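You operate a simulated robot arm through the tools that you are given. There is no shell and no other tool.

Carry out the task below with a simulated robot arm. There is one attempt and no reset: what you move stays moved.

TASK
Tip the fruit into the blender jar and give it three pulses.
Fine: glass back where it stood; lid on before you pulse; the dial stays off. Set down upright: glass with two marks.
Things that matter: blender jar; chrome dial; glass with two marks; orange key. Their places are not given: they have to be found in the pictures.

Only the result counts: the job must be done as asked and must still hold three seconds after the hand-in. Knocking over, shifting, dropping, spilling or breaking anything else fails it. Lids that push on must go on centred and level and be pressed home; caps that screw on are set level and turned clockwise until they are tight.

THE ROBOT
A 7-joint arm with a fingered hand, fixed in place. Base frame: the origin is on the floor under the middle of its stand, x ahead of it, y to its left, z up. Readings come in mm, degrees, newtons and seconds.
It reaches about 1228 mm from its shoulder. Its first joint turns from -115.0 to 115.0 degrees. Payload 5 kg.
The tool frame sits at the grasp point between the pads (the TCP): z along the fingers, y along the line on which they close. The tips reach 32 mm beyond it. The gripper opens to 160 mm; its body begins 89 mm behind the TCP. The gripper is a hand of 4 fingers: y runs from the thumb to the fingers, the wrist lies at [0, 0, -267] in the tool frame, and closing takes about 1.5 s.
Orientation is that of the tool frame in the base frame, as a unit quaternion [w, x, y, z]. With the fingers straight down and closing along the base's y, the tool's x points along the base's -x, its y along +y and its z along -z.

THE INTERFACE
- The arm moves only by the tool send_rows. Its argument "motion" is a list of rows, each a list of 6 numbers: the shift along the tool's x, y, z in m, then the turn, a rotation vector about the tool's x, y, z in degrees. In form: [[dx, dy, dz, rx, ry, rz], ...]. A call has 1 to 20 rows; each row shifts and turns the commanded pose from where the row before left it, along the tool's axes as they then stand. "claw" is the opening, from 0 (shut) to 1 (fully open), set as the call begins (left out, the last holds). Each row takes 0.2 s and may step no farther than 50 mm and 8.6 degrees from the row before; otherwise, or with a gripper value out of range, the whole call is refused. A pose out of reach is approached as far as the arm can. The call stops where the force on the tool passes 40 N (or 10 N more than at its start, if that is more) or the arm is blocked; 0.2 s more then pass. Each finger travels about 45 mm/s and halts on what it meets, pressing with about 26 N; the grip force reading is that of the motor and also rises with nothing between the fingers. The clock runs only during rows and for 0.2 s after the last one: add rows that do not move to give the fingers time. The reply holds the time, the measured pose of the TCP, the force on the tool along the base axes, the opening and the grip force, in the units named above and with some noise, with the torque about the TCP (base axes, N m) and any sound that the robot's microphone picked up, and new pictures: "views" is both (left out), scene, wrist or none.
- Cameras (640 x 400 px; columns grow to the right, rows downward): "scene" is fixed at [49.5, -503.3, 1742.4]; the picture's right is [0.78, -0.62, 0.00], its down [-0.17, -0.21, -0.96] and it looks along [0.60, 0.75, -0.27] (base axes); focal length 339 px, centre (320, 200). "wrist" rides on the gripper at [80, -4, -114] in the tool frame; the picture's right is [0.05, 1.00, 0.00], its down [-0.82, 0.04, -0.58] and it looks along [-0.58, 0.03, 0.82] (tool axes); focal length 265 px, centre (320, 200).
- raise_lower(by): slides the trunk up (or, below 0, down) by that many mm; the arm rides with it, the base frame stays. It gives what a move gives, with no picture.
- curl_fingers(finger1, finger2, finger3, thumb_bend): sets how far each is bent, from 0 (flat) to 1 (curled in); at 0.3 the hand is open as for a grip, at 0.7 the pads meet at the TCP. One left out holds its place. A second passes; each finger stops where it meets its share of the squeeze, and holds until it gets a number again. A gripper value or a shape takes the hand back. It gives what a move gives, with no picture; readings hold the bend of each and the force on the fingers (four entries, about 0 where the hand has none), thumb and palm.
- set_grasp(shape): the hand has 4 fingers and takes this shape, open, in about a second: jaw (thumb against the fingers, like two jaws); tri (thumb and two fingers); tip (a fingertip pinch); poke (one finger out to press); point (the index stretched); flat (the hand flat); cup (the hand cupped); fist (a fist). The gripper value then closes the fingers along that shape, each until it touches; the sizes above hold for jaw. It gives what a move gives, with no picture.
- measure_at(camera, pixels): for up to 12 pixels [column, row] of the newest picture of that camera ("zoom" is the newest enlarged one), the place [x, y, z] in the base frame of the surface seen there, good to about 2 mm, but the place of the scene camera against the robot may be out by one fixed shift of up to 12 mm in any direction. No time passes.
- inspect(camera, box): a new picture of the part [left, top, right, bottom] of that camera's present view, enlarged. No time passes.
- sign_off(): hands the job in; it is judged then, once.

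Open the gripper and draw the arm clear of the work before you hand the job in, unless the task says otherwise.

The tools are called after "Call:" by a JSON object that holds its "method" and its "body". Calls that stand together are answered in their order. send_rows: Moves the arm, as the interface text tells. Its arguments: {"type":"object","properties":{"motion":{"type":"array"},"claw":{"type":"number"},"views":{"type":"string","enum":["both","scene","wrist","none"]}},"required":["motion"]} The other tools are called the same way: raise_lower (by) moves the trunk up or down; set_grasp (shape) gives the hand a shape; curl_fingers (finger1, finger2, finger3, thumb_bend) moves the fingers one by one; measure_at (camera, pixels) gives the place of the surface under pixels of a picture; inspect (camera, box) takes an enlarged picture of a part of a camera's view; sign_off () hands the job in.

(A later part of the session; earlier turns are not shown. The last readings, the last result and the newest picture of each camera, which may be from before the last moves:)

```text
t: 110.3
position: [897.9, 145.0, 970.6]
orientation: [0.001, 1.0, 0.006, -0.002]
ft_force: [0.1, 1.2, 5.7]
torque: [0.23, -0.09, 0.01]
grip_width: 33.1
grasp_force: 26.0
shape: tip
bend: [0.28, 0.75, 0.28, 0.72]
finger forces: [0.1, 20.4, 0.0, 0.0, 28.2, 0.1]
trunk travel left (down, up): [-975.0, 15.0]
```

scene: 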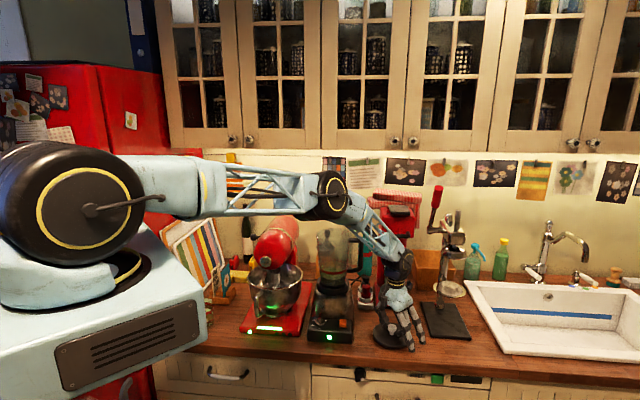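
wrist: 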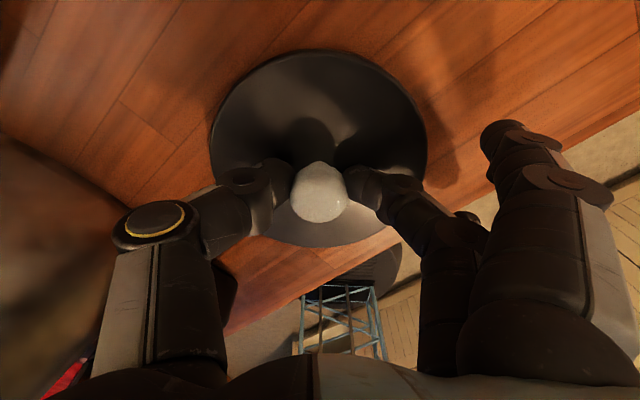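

Thumb and finger 2 already rest against the knob's sides (28 N and 20 N). I close the pinch properly and check.

Call:
{"method": "send_rows", "body": {"motion": [[0, 0, 0, 0, 0, 0], [0, 0, 0, 0, 0, 0], [0, 0, 0, 0, 0, 0], [0, 0, 0, 0, 0, 0], [0, 0, 0, 0, 0, 0], [0, 0, 0, 0, 0, 0]], "claw": 0, "views": "both"}}

Call:
{"method": "inspect", "body": {"camera": "scene", "box": [352, 270, 442, 360]}}

Call:
{"method": "inspect", "body": {"camera": "wrist", "box": [200, 100, 440, 300]}}

```text
t: 111.7
position: [900.1, 147.4, 972.5]
orientation: [0.001, 1.0, 0.007, -0.001]
ft_force: [-1.2, -0.3, -0.2]
torque: [0.03, 0.01, 0.02]
grip_width: 32.1
grasp_force: 26.1
shape: tip
bend: [0.28, 0.74, 0.28, 0.72]
finger forces: [0.0, 20.3, 0.0, 0.0, 22.1, 0.1]
trunk travel left (down, up): [-975.0, 15.0]
```

scene: 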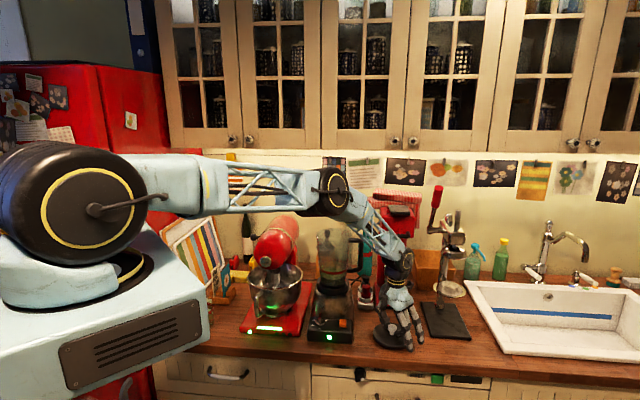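
wrist: 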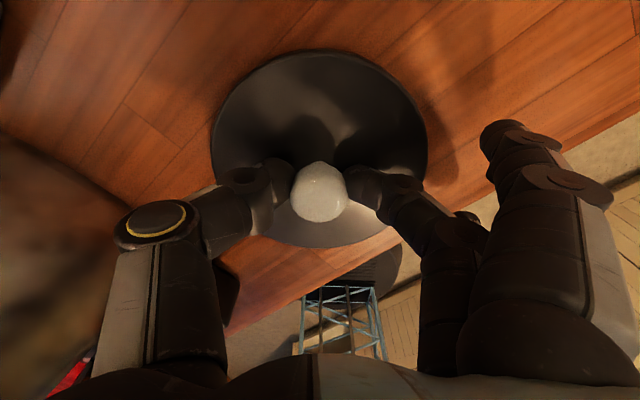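

```text
4.44 times, centred on (397, 315) of scene
```

zoom: 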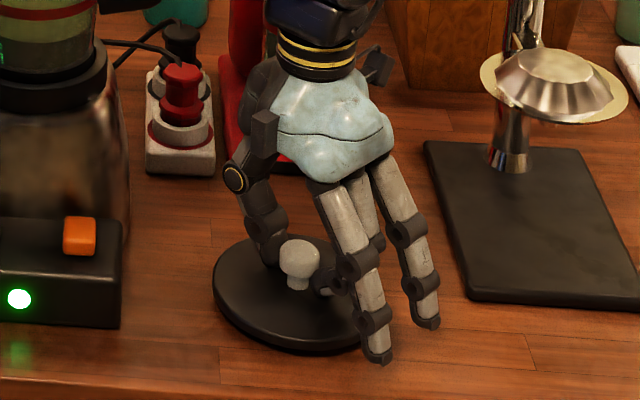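

```text
2.00 times, centred on (320, 200) of wrist
```

zoom: 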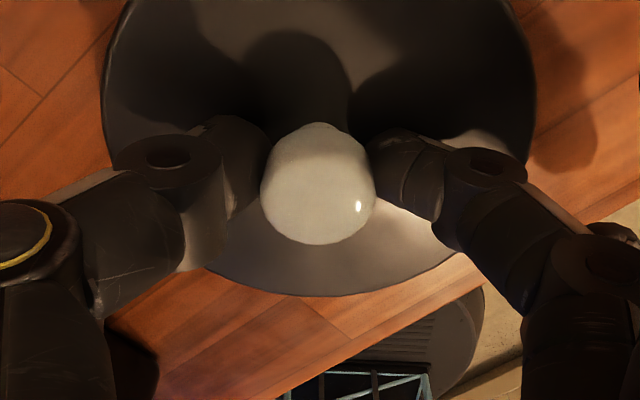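

The pinch holds the knob's cap (20 N/22 N, width 32 mm). I lift 40 mm slowly and check that the lid comes up level.

Call:
{"method": "send_rows", "body": {"motion": [[0, 0, -0.003, 0, 0, 0], [0, 0, -0.005, 0, 0, 0], [0, 0, -0.008, 0, 0, 0], [0, 0, -0.008, 0, 0, 0], [0, 0, -0.008, 0, 0, 0], [0, 0, -0.005, 0, 0, 0], [0, 0, -0.003, 0, 0, 0], [0, 0, 0, 0, 0, 0], [0, 0, 0, 0, 0, 0]], "views": "both"}}

Call:
{"method": "inspect", "body": {"camera": "scene", "box": [342, 250, 442, 360]}}

Call:
{"method": "inspect", "body": {"camera": "wrist", "box": [200, 20, 440, 260]}}

```text
t: 113.7
position: [899.7, 147.1, 1013.2]
orientation: [0.001, 1.0, 0.007, -0.002]
ft_force: [0.5, 0.4, -0.9]
torque: [0.0, 0.03, 0.0]
grip_width: 32.4
grasp_force: 25.8
shape: tip
bend: [0.28, 0.74, 0.28, 0.72]
finger forces: [0.1, 20.4, 0.1, 0.0, 22.0, 0.0]
trunk travel left (down, up): [-975.0, 15.0]
```

scene: 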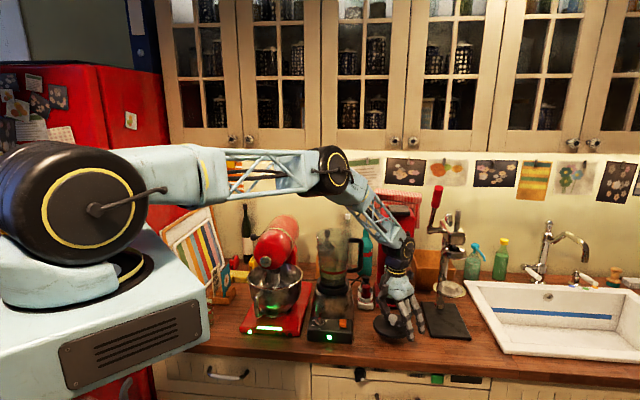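
wrist: 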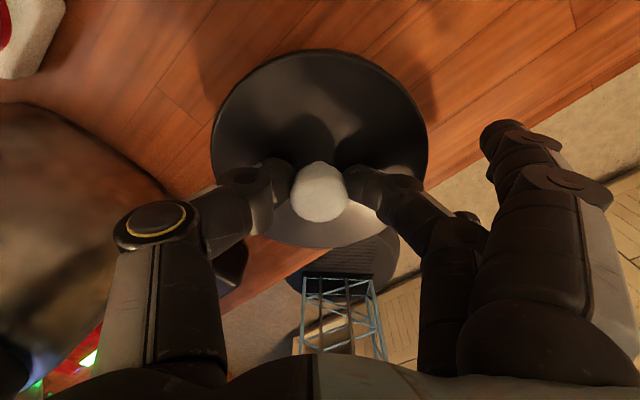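

```text
3.64 times, centred on (392, 305) of scene
```

zoom: 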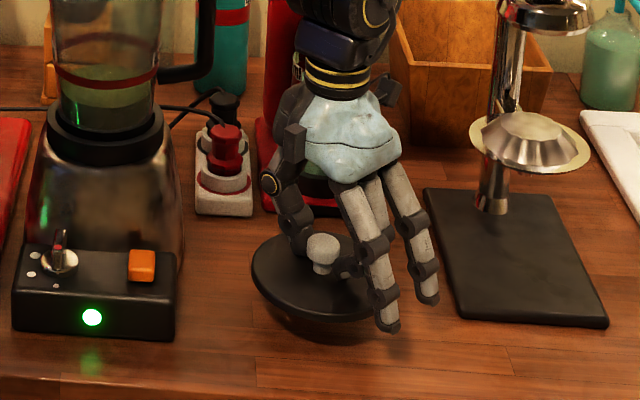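

```text
1.67 times, centred on (320, 140) of wrist
```

zoom: 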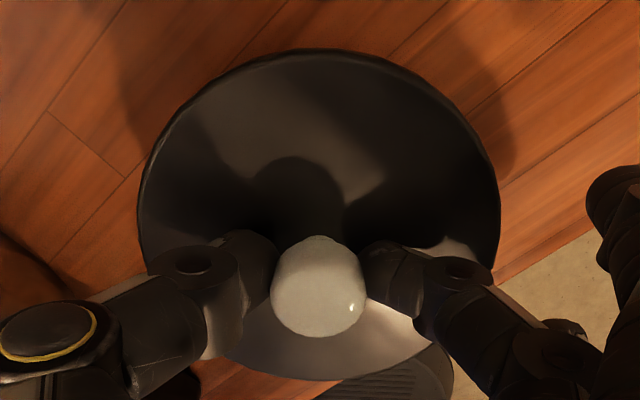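

The lid is up. I measure its top at the far, left, right and near edges to see whether it hangs level.

Call:
{"method": "measure_at", "body": {"camera": "zoom", "pixels": [[320, 70], [200, 110], [440, 110], [160, 190], [480, 190], [260, 350], [320, 362], [400, 340], [315, 290], [320, 60], [152, 200], [488, 200]]}}

```text
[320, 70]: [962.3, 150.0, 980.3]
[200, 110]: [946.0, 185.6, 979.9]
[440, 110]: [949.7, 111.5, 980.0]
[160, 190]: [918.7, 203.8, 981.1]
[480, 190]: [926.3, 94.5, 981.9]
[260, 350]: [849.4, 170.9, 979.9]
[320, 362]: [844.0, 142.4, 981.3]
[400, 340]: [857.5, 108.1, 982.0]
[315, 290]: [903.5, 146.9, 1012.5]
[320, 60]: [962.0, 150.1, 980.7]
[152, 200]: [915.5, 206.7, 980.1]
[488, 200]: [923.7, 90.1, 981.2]
```

The lid hangs dead level (980–982 all round). I raise it to z≈1373 before moving over to the jar.

Call:
{"method": "send_rows", "body": {"motion": [[0, 0, -0.008, 0, 0, 0], [0, 0, -0.016, 0, 0, 0], [0, 0, -0.024, 0, 0, 0], [0, 0, -0.024, 0, 0, 0], [0, 0, -0.024, 0, 0, 0], [0, 0, -0.024, 0, 0, 0], [0, 0, -0.024, 0, 0, 0], [0, 0, -0.024, 0, 0, 0], [0, 0, -0.024, 0, 0, 0], [0, 0, -0.024, 0, 0, 0], [0, 0, -0.024, 0, 0, 0], [0, 0, -0.024, 0, 0, 0], [0, 0, -0.024, 0, 0, 0], [0, 0, -0.024, 0, 0, 0], [0, 0, -0.024, 0, 0, 0], [0, 0, -0.016, 0, 0, 0], [0, 0, -0.008, 0, 0, 0], [0, 0, 0, 0, 0, 0]], "views": "both"}}

```text
t: 117.5
position: [900.2, 146.3, 1372.4]
orientation: [0.001, 1.0, 0.007, -0.002]
ft_force: [0.3, -0.5, -1.2]
torque: [0.0, 0.0, 0.01]
grip_width: 32.3
grasp_force: 25.8
shape: tip
bend: [0.28, 0.74, 0.28, 0.72]
finger forces: [0.1, 20.3, 0.0, 0.0, 21.4, 0.0]
trunk travel left (down, up): [-975.0, 15.0]
```

scene: 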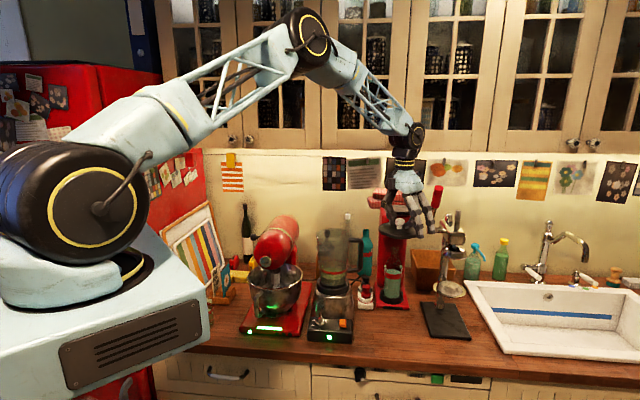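
wrist: 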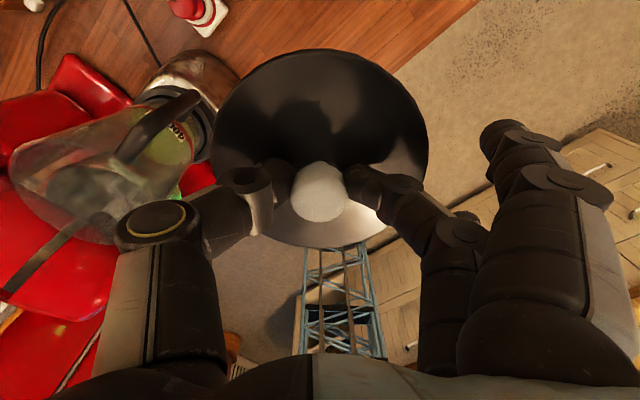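

Jar rim is visible at the left of the wrist view (about (70,190)). I enlarge it for a fresh fix of its centre before moving.

Call:
{"method": "inspect", "body": {"camera": "wrist", "box": [0, 60, 230, 270]}}

```text
1.90 times, centred on (115, 165) of wrist
```

zoom: 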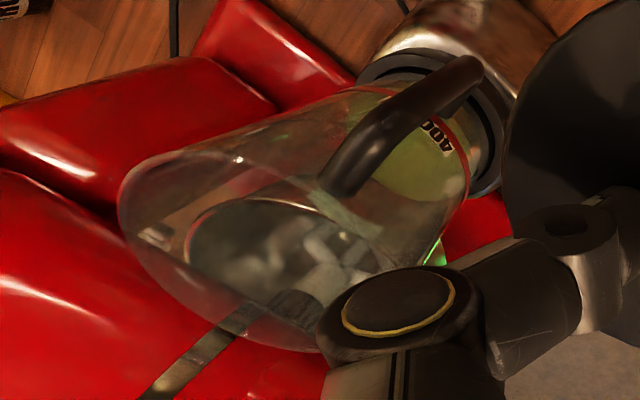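

I measure points along the jar's visible rim edge.

Call:
{"method": "measure_at", "body": {"camera": "zoom", "pixels": [[121, 200], [130, 235], [150, 272], [180, 305], [215, 328], [250, 341], [290, 349], [128, 175], [145, 162], [170, 152], [330, 195], [345, 170]]}}

Call:
{"method": "measure_at", "body": {"camera": "zoom", "pixels": [[119, 195], [122, 215], [140, 257], [165, 292], [198, 319], [232, 336], [270, 346], [310, 350], [123, 182], [155, 158], [300, 205], [320, 200]]}}

```text
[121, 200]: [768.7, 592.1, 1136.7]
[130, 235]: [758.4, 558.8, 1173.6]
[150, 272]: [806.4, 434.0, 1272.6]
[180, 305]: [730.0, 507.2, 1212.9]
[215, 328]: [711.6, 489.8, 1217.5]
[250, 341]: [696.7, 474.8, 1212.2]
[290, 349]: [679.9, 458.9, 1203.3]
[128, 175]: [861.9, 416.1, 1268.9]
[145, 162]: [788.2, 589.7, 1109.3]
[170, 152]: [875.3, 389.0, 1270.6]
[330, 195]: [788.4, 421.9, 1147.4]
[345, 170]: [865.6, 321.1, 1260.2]
```

```text
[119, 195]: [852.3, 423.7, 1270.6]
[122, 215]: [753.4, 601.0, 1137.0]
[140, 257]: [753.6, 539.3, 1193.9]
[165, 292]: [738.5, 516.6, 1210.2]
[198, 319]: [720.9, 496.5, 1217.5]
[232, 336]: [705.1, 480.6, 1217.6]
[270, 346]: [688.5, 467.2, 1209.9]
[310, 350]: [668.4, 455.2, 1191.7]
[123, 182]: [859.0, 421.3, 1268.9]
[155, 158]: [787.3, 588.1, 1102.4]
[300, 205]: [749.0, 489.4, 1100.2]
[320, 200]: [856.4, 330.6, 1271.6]
```

All rim points agree with centre (815.5,375), R≈62, z≈1270. I carry the lid over: TCP to about (814.6, 374) at z≈1372, keeping the orientation.

Call:
{"method": "send_rows", "body": {"motion": [[-0.0027, -0.0074, 0, 0, 0, 0], [-0.0053, -0.0147, 0, 0, 0, 0], [-0.00663, -0.0184, 0, 0, 0, 0], [-0.00663, -0.0184, 0, 0, 0, 0], [-0.00663, -0.0184, 0, 0, 0, 0], [-0.00663, -0.0184, 0, 0, 0, 0], [-0.00663, -0.0184, 0, 0, 0, 0], [-0.00663, -0.0184, 0, 0, 0, 0], [-0.00663, -0.0184, 0, 0, 0, 0], [-0.00663, -0.0184, 0, 0, 0, 0], [-0.00663, -0.0184, 0, 0, 0, 0], [-0.00663, -0.0184, 0, 0, 0, 0], [-0.0053, -0.0147, 0, 0, 0, 0], [-0.0027, -0.0074, 0, 0, 0, 0], [0, 0, 0, 0, 0, 0], [0, 0, 0, 0, 0, 0]], "views": "both"}}

```text
t: 120.9
position: [815.1, 375.6, 1372.3]
orientation: [0.001, 1.0, 0.007, -0.002]
ft_force: [-0.3, -0.5, -0.7]
torque: [0.02, -0.01, -0.01]
grip_width: 32.5
grasp_force: 25.7
shape: tip
bend: [0.28, 0.74, 0.28, 0.72]
finger forces: [0.1, 20.3, 0.1, 0.0, 21.3, 0.0]
trunk travel left (down, up): [-975.0, 15.0]
```

scene: 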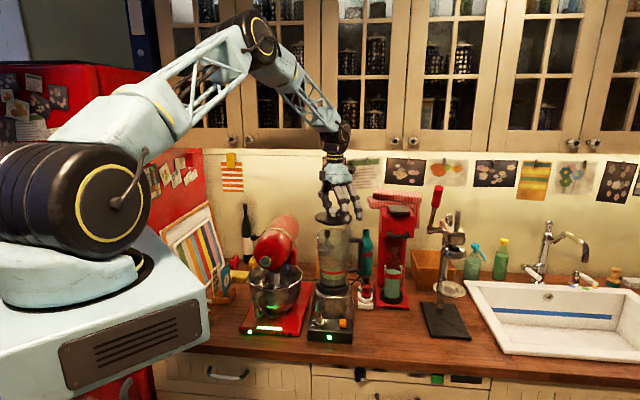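
wrist: 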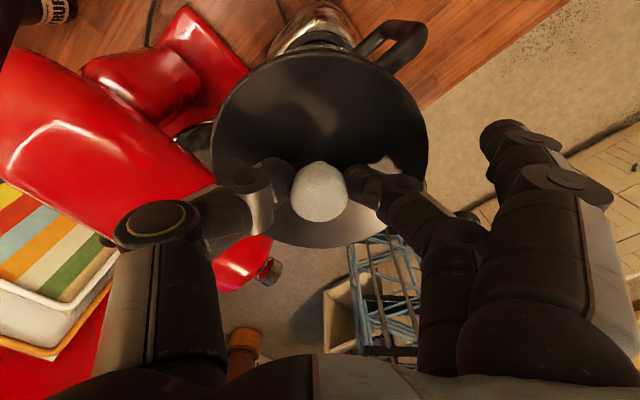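

The lid is above the jar. I compare lid and rim in one enlarged scene picture, where both share the same camera offset.

Call:
{"method": "inspect", "body": {"camera": "scene", "box": [300, 180, 380, 260]}}

```text
5.00 times, centred on (340, 220) of scene
```

zoom: 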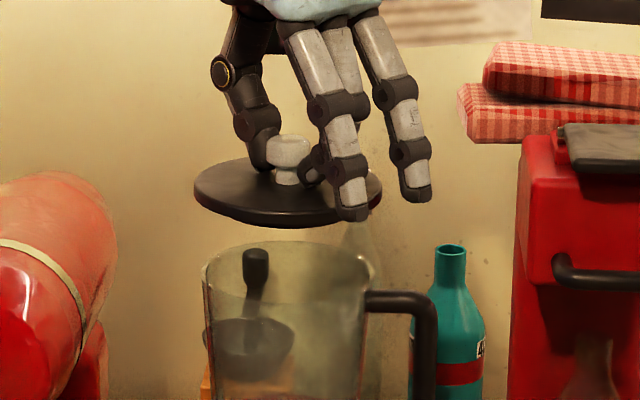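

I measure lid edges and rim edges in this same enlargement to compare their centres.

Call:
{"method": "measure_at", "body": {"camera": "zoom", "pixels": [[198, 188], [376, 190], [287, 222], [287, 212], [230, 215], [340, 222], [206, 272], [205, 280], [374, 270], [372, 282], [240, 305], [300, 310]]}}

Call:
{"method": "measure_at", "body": {"camera": "zoom", "pixels": [[196, 185], [379, 186], [220, 170], [287, 143], [287, 152], [275, 151], [300, 151], [208, 262], [369, 262], [290, 244], [250, 250], [330, 250]]}}

```text
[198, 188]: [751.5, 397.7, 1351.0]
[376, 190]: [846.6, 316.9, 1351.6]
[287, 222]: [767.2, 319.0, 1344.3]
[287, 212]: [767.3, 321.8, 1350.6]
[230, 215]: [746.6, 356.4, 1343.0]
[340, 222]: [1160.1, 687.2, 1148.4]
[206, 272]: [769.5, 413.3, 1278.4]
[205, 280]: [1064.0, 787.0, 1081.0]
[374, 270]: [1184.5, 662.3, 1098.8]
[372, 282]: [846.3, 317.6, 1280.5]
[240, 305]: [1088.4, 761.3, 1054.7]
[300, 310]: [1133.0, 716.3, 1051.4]
```

```text
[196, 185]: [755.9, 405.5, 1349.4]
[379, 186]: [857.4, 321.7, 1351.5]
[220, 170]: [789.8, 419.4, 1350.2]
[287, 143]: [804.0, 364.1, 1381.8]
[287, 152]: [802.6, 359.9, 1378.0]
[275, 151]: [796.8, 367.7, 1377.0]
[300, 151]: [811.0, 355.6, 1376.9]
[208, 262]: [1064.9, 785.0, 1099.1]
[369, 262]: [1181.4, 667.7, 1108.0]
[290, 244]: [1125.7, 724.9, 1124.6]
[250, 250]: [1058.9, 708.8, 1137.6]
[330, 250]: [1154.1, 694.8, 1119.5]
```

By pixel widths the lid (≈65 mm radius) slightly overlaps the rim (≈62). I refine the lid's centre relative to the TCP from the wrist view with many edge points.

Call:
{"method": "inspect", "body": {"camera": "wrist", "box": [200, 30, 440, 260]}}

```text
1.74 times, centred on (320, 145) of wrist
```

zoom: 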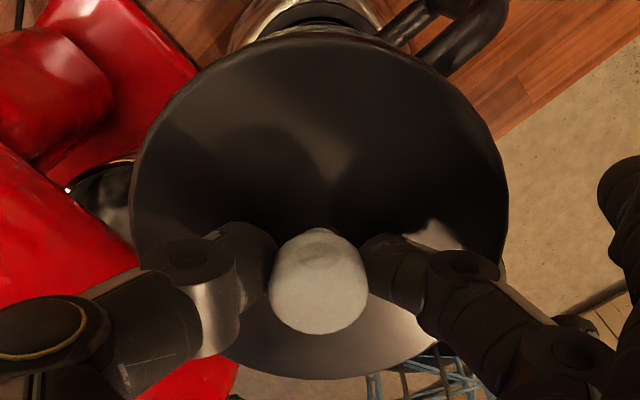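

Call:
{"method": "measure_at", "body": {"camera": "zoom", "pixels": [[320, 34], [220, 62], [420, 62], [160, 120], [480, 120], [135, 180], [505, 180], [134, 210], [507, 215], [250, 368], [320, 378], [400, 368]]}}

Call:
{"method": "measure_at", "body": {"camera": "zoom", "pixels": [[318, 232], [275, 290], [362, 290], [318, 332], [318, 280], [300, 240], [340, 240], [290, 325], [345, 325], [320, 36], [133, 195], [507, 195]]}}

```text
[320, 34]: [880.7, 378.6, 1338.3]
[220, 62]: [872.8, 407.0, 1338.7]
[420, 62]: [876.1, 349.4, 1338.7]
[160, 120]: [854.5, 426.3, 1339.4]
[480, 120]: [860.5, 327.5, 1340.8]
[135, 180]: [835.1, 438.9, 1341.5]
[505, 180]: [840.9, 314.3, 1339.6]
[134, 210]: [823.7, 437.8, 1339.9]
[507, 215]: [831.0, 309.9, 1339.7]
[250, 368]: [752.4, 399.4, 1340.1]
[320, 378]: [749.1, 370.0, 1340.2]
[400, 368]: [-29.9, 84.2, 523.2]
```

```text
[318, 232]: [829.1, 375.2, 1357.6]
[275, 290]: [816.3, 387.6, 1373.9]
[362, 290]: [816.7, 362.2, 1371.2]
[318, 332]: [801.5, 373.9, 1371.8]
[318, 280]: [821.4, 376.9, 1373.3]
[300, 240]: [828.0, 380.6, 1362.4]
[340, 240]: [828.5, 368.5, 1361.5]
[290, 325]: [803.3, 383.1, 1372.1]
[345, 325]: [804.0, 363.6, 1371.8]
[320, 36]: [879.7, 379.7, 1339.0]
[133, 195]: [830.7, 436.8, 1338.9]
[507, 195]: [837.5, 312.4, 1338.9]
```

Lid centre by wrist: (814.9, 374.3), radius 65.6; jar centre (815.5, 375): aligned within 1 mm. I shift 0.6 mm and lower 36 mm, then check before contact.

Call:
{"method": "send_rows", "body": {"motion": [[0.0003, -0.0003, 0.005, 0, 0, 0], [0.0003, -0.0003, 0.008, 0, 0, 0], [0, 0, 0.008, 0, 0, 0], [0, 0, 0.008, 0, 0, 0], [0, 0, 0.005, 0, 0, 0], [0, 0, 0.002, 0, 0, 0], [0, 0, 0, 0, 0, 0]], "views": "both"}}

Call:
{"method": "inspect", "body": {"camera": "scene", "box": [300, 180, 380, 260]}}

```text
t: 122.5
position: [816.4, 375.9, 1335.4]
orientation: [0.001, 1.0, 0.006, -0.002]
ft_force: [0.1, 0.7, -0.6]
torque: [0.0, -0.01, 0.0]
grip_width: 32.1
grasp_force: 26.1
shape: tip
bend: [0.28, 0.74, 0.28, 0.72]
finger forces: [0.1, 20.3, 0.0, 0.0, 21.3, 0.1]
trunk travel left (down, up): [-975.0, 15.0]
```

scene: 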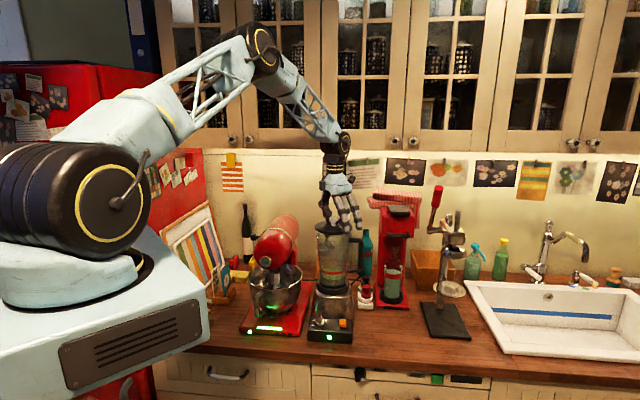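
wrist: 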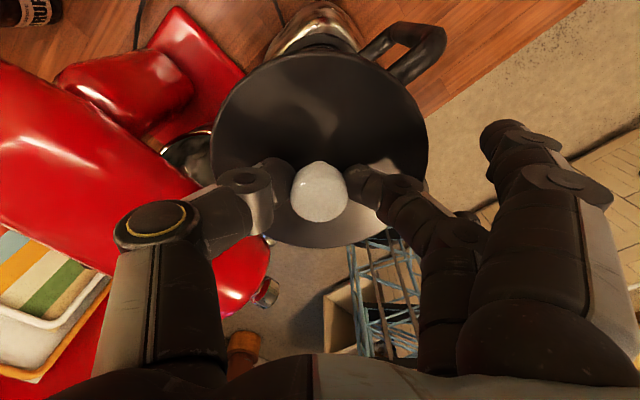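

```text
5.00 times, centred on (340, 220) of scene
```

zoom: 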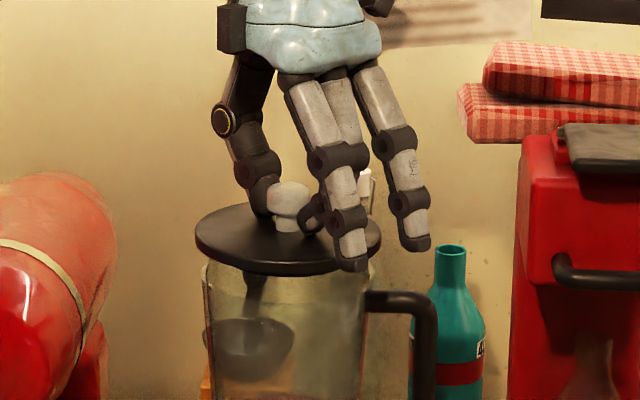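

Lid and rim line up (centres 288 vs 289 in the zoom). I lower in 2 mm steps toward contact, watching the force.

Call:
{"method": "send_rows", "body": {"motion": [[0, 0, 0.002, 0, 0, 0], [0, 0, 0.002, 0, 0, 0], [0, 0, 0.002, 0, 0, 0], [0, 0, 0.002, 0, 0, 0], [0, 0, 0, 0, 0, 0]], "views": "none"}}

Call:
{"method": "send_rows", "body": {"motion": [[0, 0, 0.001, 0, 0, 0], [0, 0, 0.001, 0, 0, 0], [0, 0, 0.001, 0, 0, 0], [0, 0, 0, 0, 0, 0]], "views": "none"}}

```text
t: 123.7
position: [816.0, 374.5, 1328.3]
orientation: [0.001, 1.0, 0.008, -0.001]
ft_force: [0.4, -0.3, -1.1]
torque: [0.01, -0.01, -0.03]
grip_width: 32.3
grasp_force: 26.2
shape: tip
bend: [0.28, 0.74, 0.28, 0.72]
finger forces: [0.1, 20.3, 0.0, 0.0, 21.2, 0.0]
trunk travel left (down, up): [-975.0, 15.0]
```

```text
t: 124.7
position: [814.9, 375.9, 1325.0]
orientation: [0.001, 1.0, 0.007, -0.003]
ft_force: [-0.6, -0.3, -0.3]
torque: [0.03, -0.02, 0.01]
grip_width: 32.0
grasp_force: 26.2
shape: tip
bend: [0.28, 0.74, 0.28, 0.72]
finger forces: [0.1, 20.3, 0.0, 0.0, 21.2, 0.0]
trunk travel left (down, up): [-975.0, 15.0]
```

Still free at z=1325. I go on in 1 mm steps.

Call:
{"method": "send_rows", "body": {"motion": [[0, 0, 0.001, 0, 0, 0], [0, 0, 0.001, 0, 0, 0], [0, 0, 0.001, 0, 0, 0], [0, 0, 0, 0, 0, 0]], "views": "none"}}

Call:
{"method": "send_rows", "body": {"motion": [[0, 0, 0.001, 0, 0, 0], [0, 0, 0.001, 0, 0, 0], [0, 0, 0, 0, 0, 0]], "views": "both"}}

Call:
{"method": "inspect", "body": {"camera": "scene", "box": [300, 190, 380, 270]}}

```text
t: 125.7
position: [816.0, 374.7, 1321.7]
orientation: [0.001, 1.0, 0.007, -0.002]
ft_force: [0.0, -0.2, 0.6]
torque: [-0.06, 0.01, -0.05]
grip_width: 32.4
grasp_force: 26.1
shape: tip
bend: [0.28, 0.74, 0.28, 0.72]
finger forces: [0.0, 20.3, 0.0, 0.0, 21.3, 0.0]
trunk travel left (down, up): [-975.0, 15.0]
```

```text
t: 126.5
position: [816.3, 374.4, 1318.7]
orientation: [0.001, 1.0, 0.007, -0.002]
ft_force: [0.6, 0.2, -0.9]
torque: [-0.02, -0.02, -0.03]
grip_width: 32.4
grasp_force: 25.7
shape: tip
bend: [0.28, 0.74, 0.28, 0.72]
finger forces: [0.0, 20.3, 0.1, 0.0, 21.4, 0.1]
trunk travel left (down, up): [-975.0, 15.0]
```

scene: 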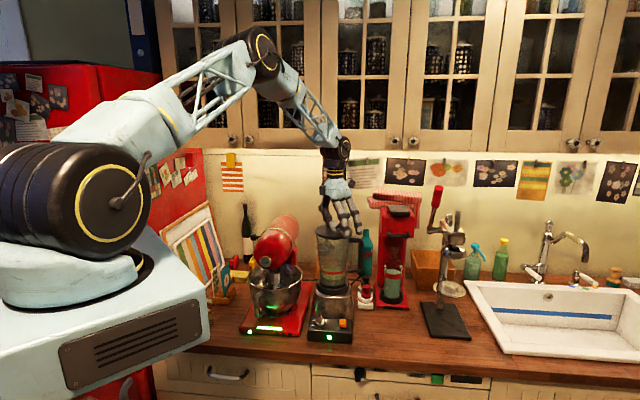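
wrist: 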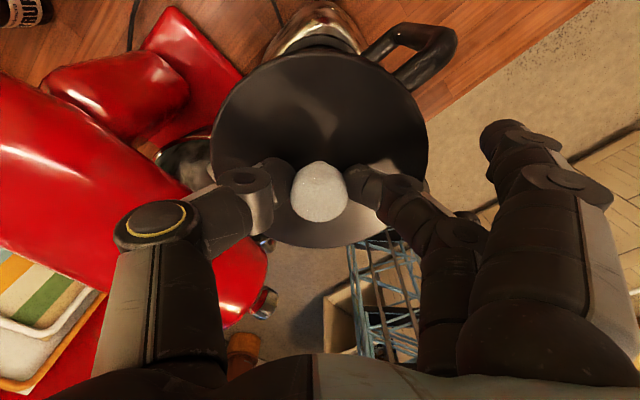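

```text
5.00 times, centred on (340, 230) of scene
```

zoom: 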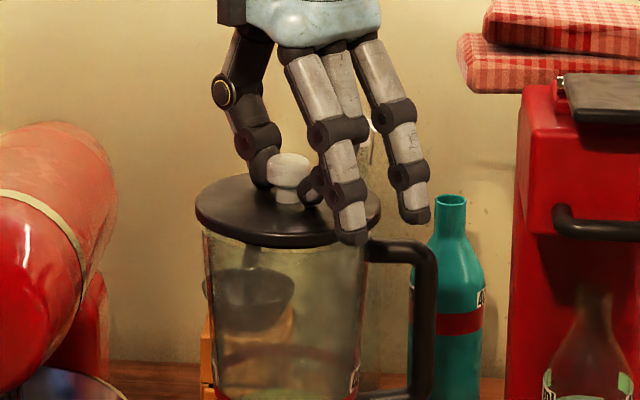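

The lid's edge has reached the rim level without resistance, so it slips over the rim. I keep going 1 mm at a time.

Call:
{"method": "send_rows", "body": {"motion": [[0, 0, 0.001, 0, 0, 0], [0, 0, 0.001, 0, 0, 0], [0, 0, 0.001, 0, 0, 0], [0, 0, 0, 0, 0, 0]], "views": "none"}}

Call:
{"method": "send_rows", "body": {"motion": [[0, 0, 0.001, 0, 0, 0], [0, 0, 0.001, 0, 0, 0], [0, 0, 0.001, 0, 0, 0], [0, 0, 0, 0, 0, 0]], "views": "none"}}

```text
t: 127.5
position: [816.1, 375.0, 1316.8]
orientation: [0.001, 1.0, 0.008, -0.001]
ft_force: [-0.3, -0.1, -0.8]
torque: [0.02, 0.03, 0.0]
grip_width: 32.3
grasp_force: 26.2
shape: tip
bend: [0.28, 0.74, 0.28, 0.72]
finger forces: [0.0, 20.3, 0.1, 0.0, 21.3, 0.1]
trunk travel left (down, up): [-975.0, 15.0]
```

```text
t: 128.5
position: [816.0, 376.2, 1313.9]
orientation: [0.002, 1.0, 0.007, -0.002]
ft_force: [0.3, 0.0, -0.6]
torque: [-0.02, 0.0, 0.04]
grip_width: 32.5
grasp_force: 25.8
shape: tip
bend: [0.28, 0.74, 0.28, 0.72]
finger forces: [0.0, 20.3, 0.0, 0.0, 21.3, 0.0]
trunk travel left (down, up): [-975.0, 15.0]
```

No resistance yet (lid top 1282, its skirt already below the rim's 1270). I check the stretched fingers' clearance to the handle before continuing.

Call:
{"method": "inspect", "body": {"camera": "scene", "box": [310, 200, 380, 260]}}

```text
6.67 times, centred on (345, 230) of scene
```

zoom: 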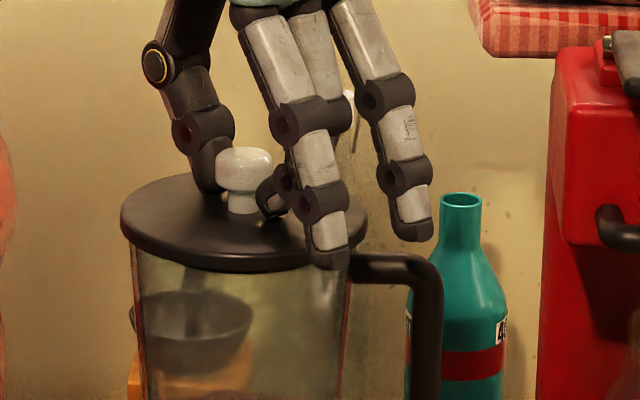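

Call:
{"method": "measure_at", "body": {"camera": "zoom", "pixels": [[330, 263], [335, 245], [415, 235], [420, 215], [390, 262], [430, 270], [370, 262], [215, 265], [215, 245], [215, 255], [245, 205], [270, 205]]}}

```text
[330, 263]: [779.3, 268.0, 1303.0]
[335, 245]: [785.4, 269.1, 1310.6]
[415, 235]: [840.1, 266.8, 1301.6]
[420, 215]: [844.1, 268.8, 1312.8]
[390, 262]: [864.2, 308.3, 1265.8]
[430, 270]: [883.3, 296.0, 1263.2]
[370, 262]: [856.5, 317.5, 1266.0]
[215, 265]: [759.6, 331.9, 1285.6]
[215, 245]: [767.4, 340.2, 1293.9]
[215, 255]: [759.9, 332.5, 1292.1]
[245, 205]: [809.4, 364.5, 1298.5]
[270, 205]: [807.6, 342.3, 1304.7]
```

The stretched tips are still about 36 mm above the handle's top. I continue down in small steps until the lid seats.

Call:
{"method": "send_rows", "body": {"motion": [[0, 0, 0.001, 0, 0, 0], [0, 0, 0.001, 0, 0, 0], [0, 0, 0.001, 0, 0, 0], [0, 0, 0, 0, 0, 0]], "views": "none"}}

Call:
{"method": "send_rows", "body": {"motion": [[0, 0, 0.001, 0, 0, 0], [0, 0, 0.001, 0, 0, 0], [0, 0, 0.001, 0, 0, 0], [0, 0, 0, 0, 0, 0]], "views": "none"}}

```text
t: 129.5
position: [815.8, 374.0, 1311.7]
orientation: [0.0, 1.0, 0.007, 0.0]
ft_force: [-0.3, 1.7, 1.4]
torque: [0.15, 0.0, 0.01]
grip_width: 32.1
grasp_force: 26.1
shape: tip
bend: [0.28, 0.74, 0.28, 0.72]
finger forces: [0.0, 20.1, 0.0, 0.1, 23.4, 0.1]
trunk travel left (down, up): [-975.0, 15.0]
```

```text
t: 130.5
position: [815.5, 374.0, 1311.4]
orientation: [-0.001, 1.0, 0.007, 0.0]
ft_force: [-2.3, 0.1, 22.1]
torque: [0.6, 0.02, 0.04]
grip_width: 32.6
grasp_force: 25.6
shape: tip
bend: [0.28, 0.74, 0.28, 0.72]
finger forces: [0.1, 23.8, 0.0, 0.0, 39.3, 0.0]
trunk travel left (down, up): [-975.0, 15.0]
heard: snap
```

A snap was heard at 22 N: the lid has clicked on. I take off the downward load by 3 mm, then open the pinch.

Call:
{"method": "send_rows", "body": {"motion": [[0, 0, -0.0015, 0, 0, 0], [0, 0, -0.0015, 0, 0, 0], [0, 0, 0, 0, 0, 0]], "views": "none"}}

Call:
{"method": "send_rows", "body": {"motion": [[0, 0, 0, 0, 0, 0], [0, 0, 0, 0, 0, 0], [0, 0, 0, 0, 0, 0], [0, 0, 0, 0, 0, 0], [0, 0, 0, 0, 0, 0]], "claw": 0.45, "views": "both"}}

Call:
{"method": "inspect", "body": {"camera": "scene", "box": [300, 200, 380, 280]}}

```text
t: 131.3
position: [815.3, 374.1, 1312.2]
orientation: [0.001, 1.0, 0.007, -0.001]
ft_force: [0.6, 0.9, 9.9]
torque: [0.32, -0.08, -0.03]
grip_width: 32.6
grasp_force: 26.0
shape: tip
bend: [0.28, 0.74, 0.28, 0.71]
finger forces: [0.0, 21.9, 0.0, 0.1, 31.4, 0.0]
trunk travel left (down, up): [-975.0, 15.0]
```

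```text
t: 132.5
position: [815.3, 373.6, 1312.4]
orientation: [0.0, 1.0, 0.007, -0.001]
ft_force: [0.5, -1.0, 11.1]
torque: [0.03, -0.01, -0.03]
grip_width: 65.2
grasp_force: 0.0
shape: tip
bend: [0.01, 0.74, 0.01, 0.71]
finger forces: [0.0, 5.4, 0.0, 0.0, 5.5, 0.0]
trunk travel left (down, up): [-975.0, 15.0]
```

scene: 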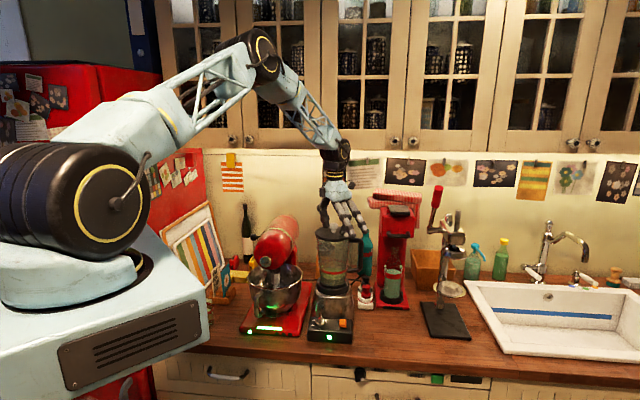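
wrist: 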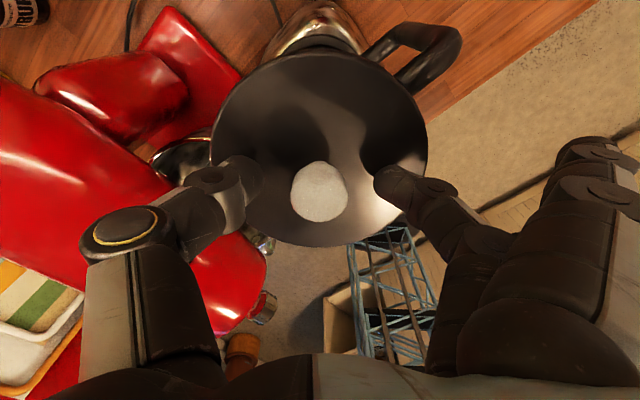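

```text
5.00 times, centred on (340, 240) of scene
```

zoom: 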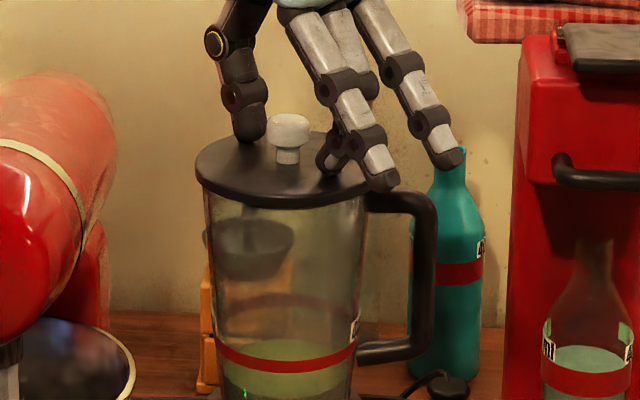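

The pinch is open and the knob free; the tips rest lightly on the lid. I raise the hand straight up 100 mm and then check the lid's seat.

Call:
{"method": "send_rows", "body": {"motion": [[0, 0, -0.004, 0, 0, 0], [0, 0, -0.008, 0, 0, 0], [0, 0, -0.013, 0, 0, 0], [0, 0, -0.025, 0, 0, 0], [0, 0, -0.025, 0, 0, 0], [0, 0, -0.025, 0, 0, 0], [0, 0, 0, 0, 0, 0]], "views": "both"}}

Call:
{"method": "inspect", "body": {"camera": "wrist", "box": [220, 20, 420, 220]}}

Call:
{"method": "inspect", "body": {"camera": "scene", "box": [300, 215, 380, 275]}}

```text
t: 134.1
position: [815.9, 374.8, 1411.0]
orientation: [0.001, 1.0, 0.007, -0.002]
ft_force: [0.0, 0.4, 0.3]
torque: [-0.01, -0.01, 0.0]
grip_width: 71.3
grasp_force: 0.1
shape: tip
bend: [0.01, 0.73, 0.01, 0.7]
finger forces: [0.1, 0.0, 0.0, 0.1, 0.1, 0.0]
trunk travel left (down, up): [-975.0, 15.0]
```

scene: 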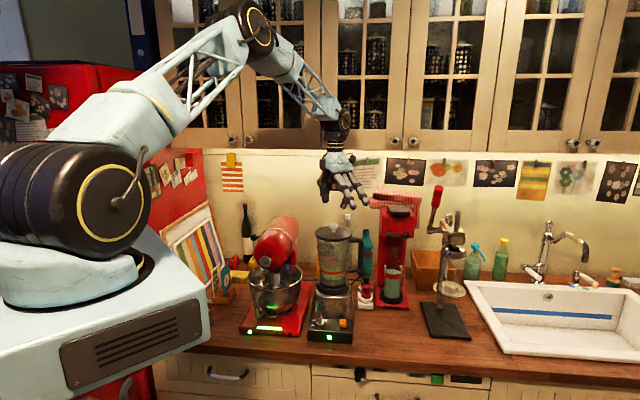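
wrist: 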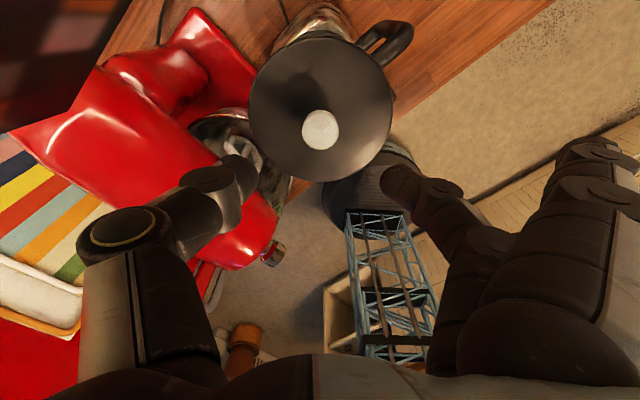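

```text
2.00 times, centred on (320, 120) of wrist
```

zoom: 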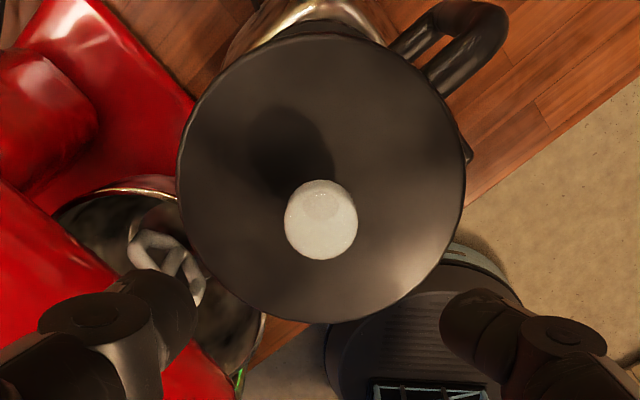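

```text
6.67 times, centred on (340, 245) of scene
```

zoom: 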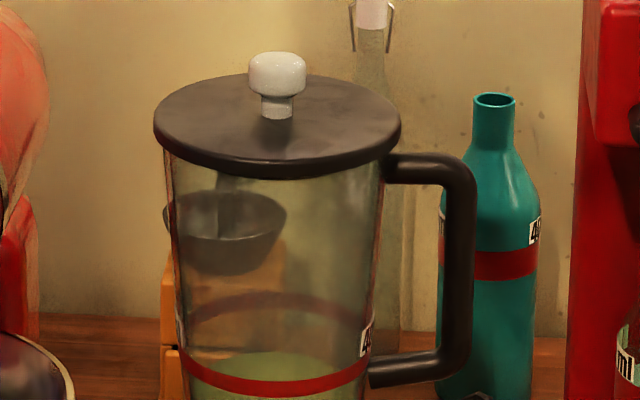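

The lid sits on the jar. I measure its top at several edge points for level and centring.

Call:
{"method": "measure_at", "body": {"camera": "wrist", "pixels": [[320, 50], [255, 105], [388, 105], [262, 140], [380, 140], [320, 177], [280, 62], [362, 62], [285, 165], [355, 165], [320, 128], [300, 90]]}}

Call:
{"method": "measure_at", "body": {"camera": "zoom", "pixels": [[160, 118], [170, 130], [395, 130], [385, 145], [277, 168], [277, 85], [220, 95], [340, 95], [220, 150], [330, 155]]}}

```text
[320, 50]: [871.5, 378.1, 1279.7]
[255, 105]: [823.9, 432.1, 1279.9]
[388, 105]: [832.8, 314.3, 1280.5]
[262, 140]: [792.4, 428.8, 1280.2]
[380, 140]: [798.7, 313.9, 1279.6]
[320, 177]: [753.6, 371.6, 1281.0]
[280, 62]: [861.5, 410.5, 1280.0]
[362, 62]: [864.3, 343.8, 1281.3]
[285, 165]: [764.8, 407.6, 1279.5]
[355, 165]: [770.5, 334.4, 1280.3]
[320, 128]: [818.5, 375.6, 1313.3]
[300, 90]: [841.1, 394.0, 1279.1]
```

```text
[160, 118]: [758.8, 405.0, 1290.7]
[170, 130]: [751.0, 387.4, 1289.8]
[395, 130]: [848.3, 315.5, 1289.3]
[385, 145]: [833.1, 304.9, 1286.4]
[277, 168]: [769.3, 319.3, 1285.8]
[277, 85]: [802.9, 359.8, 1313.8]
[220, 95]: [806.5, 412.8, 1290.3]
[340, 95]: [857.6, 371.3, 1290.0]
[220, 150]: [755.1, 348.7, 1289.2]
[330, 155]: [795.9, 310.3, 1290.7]
```

The lid is level (1279–1281 all round) and centred. Now for the key: I turn the hand back to face the wall, draw it to the front and pitch it 40° so that it can reach the key (about (768,264,988)) without coming near the jar.

Call:
{"method": "send_rows", "body": {"motion": [[-0.0142, 0.0141, 0, 0, 0, -7.5], [-0.0159, 0.0121, 0, 0, 0, -7.5], [-0.0174, 0.0099, 0, 0, 0, -7.5], [-0.0185, 0.0076, 0, 0, 0, -7.5], [-0.0193, 0.0051, 0, 0, 0, -7.5], [-0.0198, 0.0025, 0, 0, 0, -7.5], [-0.013, 0.0043, 0.006, 0, 4, 0], [-0.0134, 0.0043, 0.0051, 0, 4, 0], [-0.0137, 0.0043, 0.0041, 0, 4, 0], [-0.014, 0.0043, 0.0032, 0, 4, 0], [-0.0141, 0.0043, 0.0022, 0, 4, 0], [-0.0143, 0.0043, 0.0012, 0, 4, 0], [-0.0143, 0.0043, 0.0002, 0, 4, 0], [-0.0143, 0.0043, -0.0008, 0, 4, 0], [-0.0142, 0.0043, -0.0018, 0, 4, 0], [-0.014, 0.0043, -0.0028, 0, 4, 0]], "views": "both"}}

```text
t: 137.5
position: [673.2, 164.1, 1351.5]
orientation: [-0.134, 0.866, 0.365, 0.315]
ft_force: [-0.3, -0.7, 0.5]
torque: [0.02, -0.04, 0.02]
grip_width: 71.3
grasp_force: 0.0
shape: tip
bend: [0.01, 0.73, 0.01, 0.7]
finger forces: [0.1, 0.0, 0.0, 0.0, 0.1, 0.0]
trunk travel left (down, up): [-975.0, 15.0]
```

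scene: 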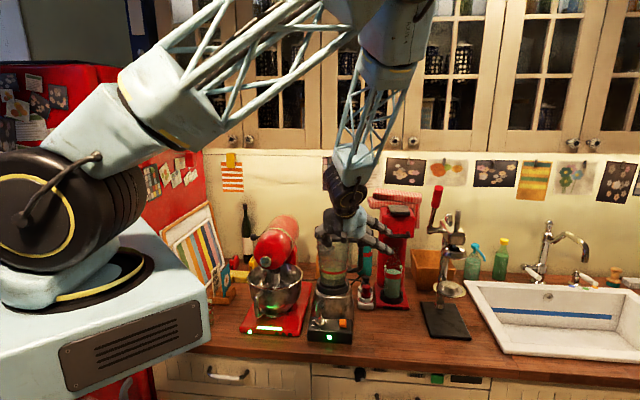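
wrist: 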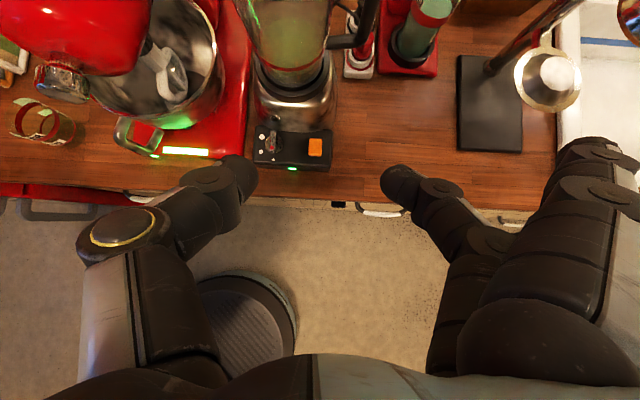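

Pose reached; the glass still stands at wrist (43,120). I shape the hand for poking and look at it.

Call:
{"method": "set_grasp", "body": {"shape": "poke"}}

Call:
{"method": "send_rows", "body": {"motion": [[0, 0, 0, 0, 0, 0], [0, 0, 0, 0, 0, 0]], "views": "both"}}

Call:
{"method": "inspect", "body": {"camera": "scene", "box": [320, 170, 420, 270]}}

Call:
{"method": "inspect", "body": {"camera": "wrist", "box": [220, 90, 380, 230]}}

```text
t: 138.4
position: [672.0, 165.2, 1350.7]
orientation: [-0.133, 0.866, 0.365, 0.313]
ft_force: [0.6, 0.2, 0.3]
torque: [0.0, -0.02, 0.0]
grip_width: 0.2
grasp_force: 0.0
shape: poke
bend: [1.0, 1.0, 1.0, 0.47]
finger forces: [0.0, 0.0, 0.1, 0.0, 0.0, 0.1]
trunk travel left (down, up): [-975.0, 15.0]
```

```text
t: 139.0
position: [672.2, 166.0, 1351.7]
orientation: [-0.133, 0.867, 0.365, 0.313]
ft_force: [-0.2, -1.1, -0.3]
torque: [0.02, -0.01, 0.02]
grip_width: 0.0
grasp_force: 0.1
shape: poke
bend: [1.0, 1.0, 1.0, 0.47]
finger forces: [0.0, 0.0, 0.0, 0.0, 0.0, 0.0]
trunk travel left (down, up): [-975.0, 15.0]
```

scene: 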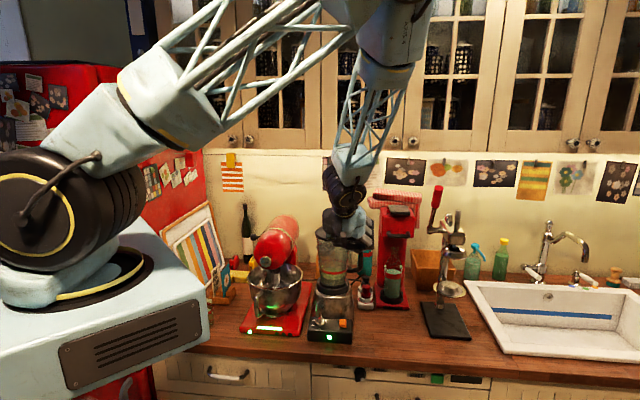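
wrist: 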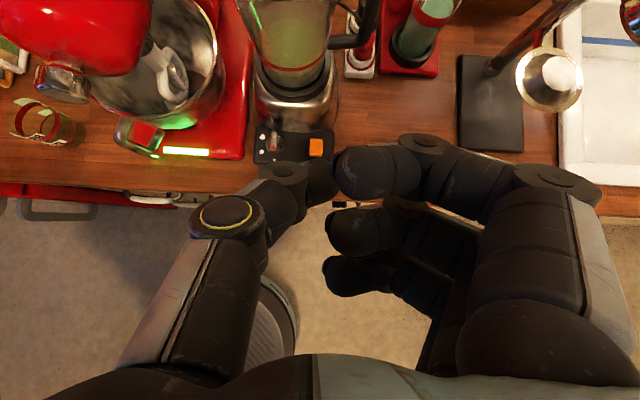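

```text
4.00 times, centred on (370, 220) of scene
```

zoom: 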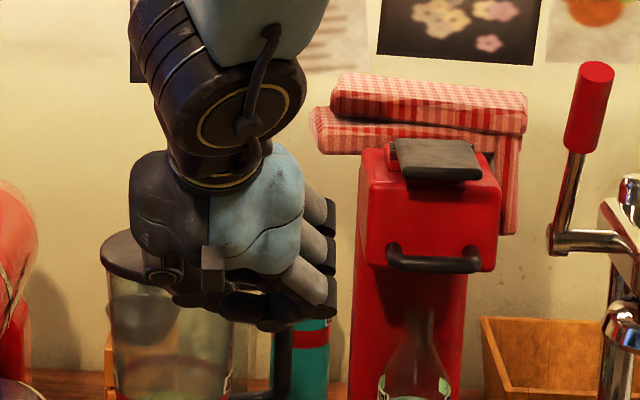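

```text
2.86 times, centred on (300, 160) of wrist
```

zoom: 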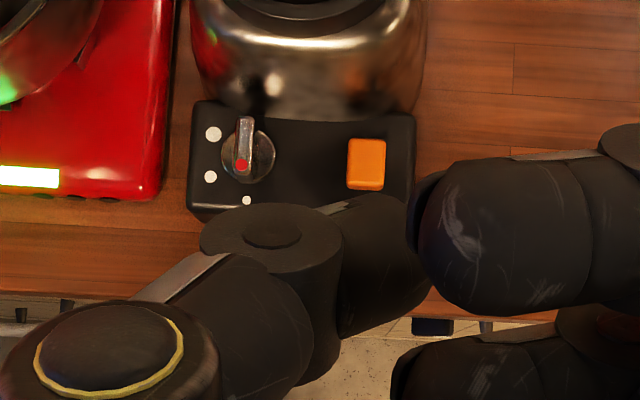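

In poke the three fingers are curled and the thumb stands out, its tip near wrist (330,180). I measure that tip and the key and dial in this view.

Call:
{"method": "measure_at", "body": {"camera": "wrist", "pixels": [[330, 175], [335, 185], [325, 195], [318, 180], [310, 170], [345, 170], [340, 160], [360, 180], [330, 225], [345, 280], [316, 147], [274, 147]]}}

Call:
{"method": "measure_at", "body": {"camera": "zoom", "pixels": [[366, 165], [352, 145], [382, 145], [352, 185], [380, 185], [366, 142], [366, 188], [246, 125], [262, 150], [248, 178], [330, 155], [410, 160]]}}

```text
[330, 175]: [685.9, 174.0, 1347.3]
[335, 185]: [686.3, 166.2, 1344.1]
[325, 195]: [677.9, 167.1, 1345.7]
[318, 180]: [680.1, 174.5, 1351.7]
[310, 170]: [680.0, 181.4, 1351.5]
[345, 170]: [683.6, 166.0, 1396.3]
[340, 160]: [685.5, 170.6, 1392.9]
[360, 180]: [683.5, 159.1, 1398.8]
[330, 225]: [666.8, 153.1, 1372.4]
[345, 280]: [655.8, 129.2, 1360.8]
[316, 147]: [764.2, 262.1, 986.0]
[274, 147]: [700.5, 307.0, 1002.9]
```

```text
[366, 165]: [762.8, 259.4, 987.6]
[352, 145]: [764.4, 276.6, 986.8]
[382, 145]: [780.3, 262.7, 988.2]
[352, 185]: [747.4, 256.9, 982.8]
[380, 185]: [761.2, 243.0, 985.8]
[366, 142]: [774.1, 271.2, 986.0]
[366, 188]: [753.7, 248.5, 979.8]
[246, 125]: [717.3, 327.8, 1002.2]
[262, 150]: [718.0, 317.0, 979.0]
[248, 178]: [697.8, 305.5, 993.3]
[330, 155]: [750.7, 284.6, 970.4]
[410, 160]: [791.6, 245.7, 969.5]
```

The key's centre is about (764,261), top z≈987; the dial is 80 mm to its left, so I turn the hand to come from the right front (yaw 44°, pitch 20°), which keeps thumb and knuckles far from the dial, and bring it above the key at z≈1150.

Call:
{"method": "send_rows", "body": {"motion": [[0, 0, 0, 4.74, 0, -5.65], [0, 0, 0, 4.74, 0, -5.65], [0, 0, 0, 4.74, 0, -5.65], [0, 0, 0, 4.74, 0, -5.65], [0, 0, 0, 4.74, 0, -5.65], [0, 0, 0, 4.74, 0, -5.65], [-0.0072, 0.0084, 0.0202, 0, -2, 0], [-0.0065, 0.0084, 0.0204, 0, -2, 0], [-0.0058, 0.0084, 0.0206, 0, -2, 0], [-0.0051, 0.0084, 0.0208, 0, -2, 0], [-0.0043, 0.0084, 0.021, 0, -2, 0], [-0.0036, 0.0084, 0.0211, 0, -2, 0], [-0.0029, 0.0084, 0.0212, 0, -2, 0], [-0.0021, 0.0084, 0.0213, 0, -2, 0], [-0.0014, 0.0084, 0.0214, 0, -2, 0], [-0.0006, 0.0084, 0.0214, 0, -2, 0], [0, 0, 0, 0, 0, 0]], "views": "both"}}

```text
t: 142.6
position: [754.1, 237.6, 1151.2]
orientation: [-0.123, 0.697, 0.696, 0.122]
ft_force: [0.0, -0.3, 0.0]
torque: [0.02, -0.03, -0.02]
grip_width: 0.0
grasp_force: 0.0
shape: poke
bend: [1.0, 1.0, 1.0, 0.47]
finger forces: [0.0, 0.1, 0.1, 0.1, 0.0, 0.1]
trunk travel left (down, up): [-975.0, 15.0]
```

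scene: 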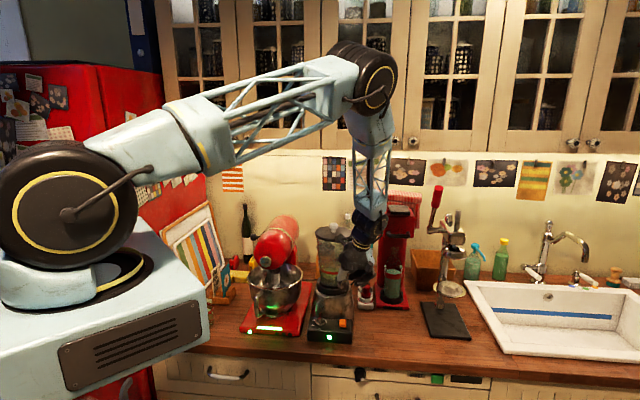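
wrist: 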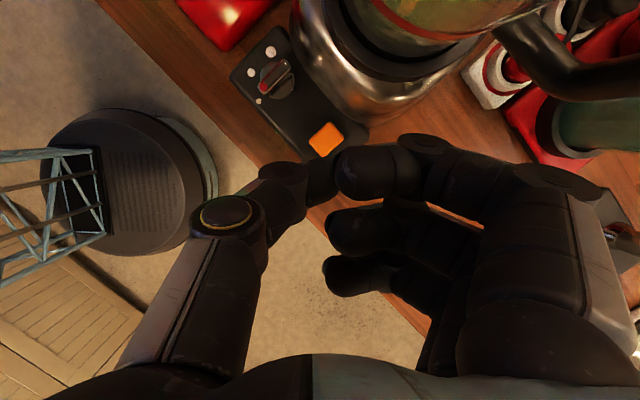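

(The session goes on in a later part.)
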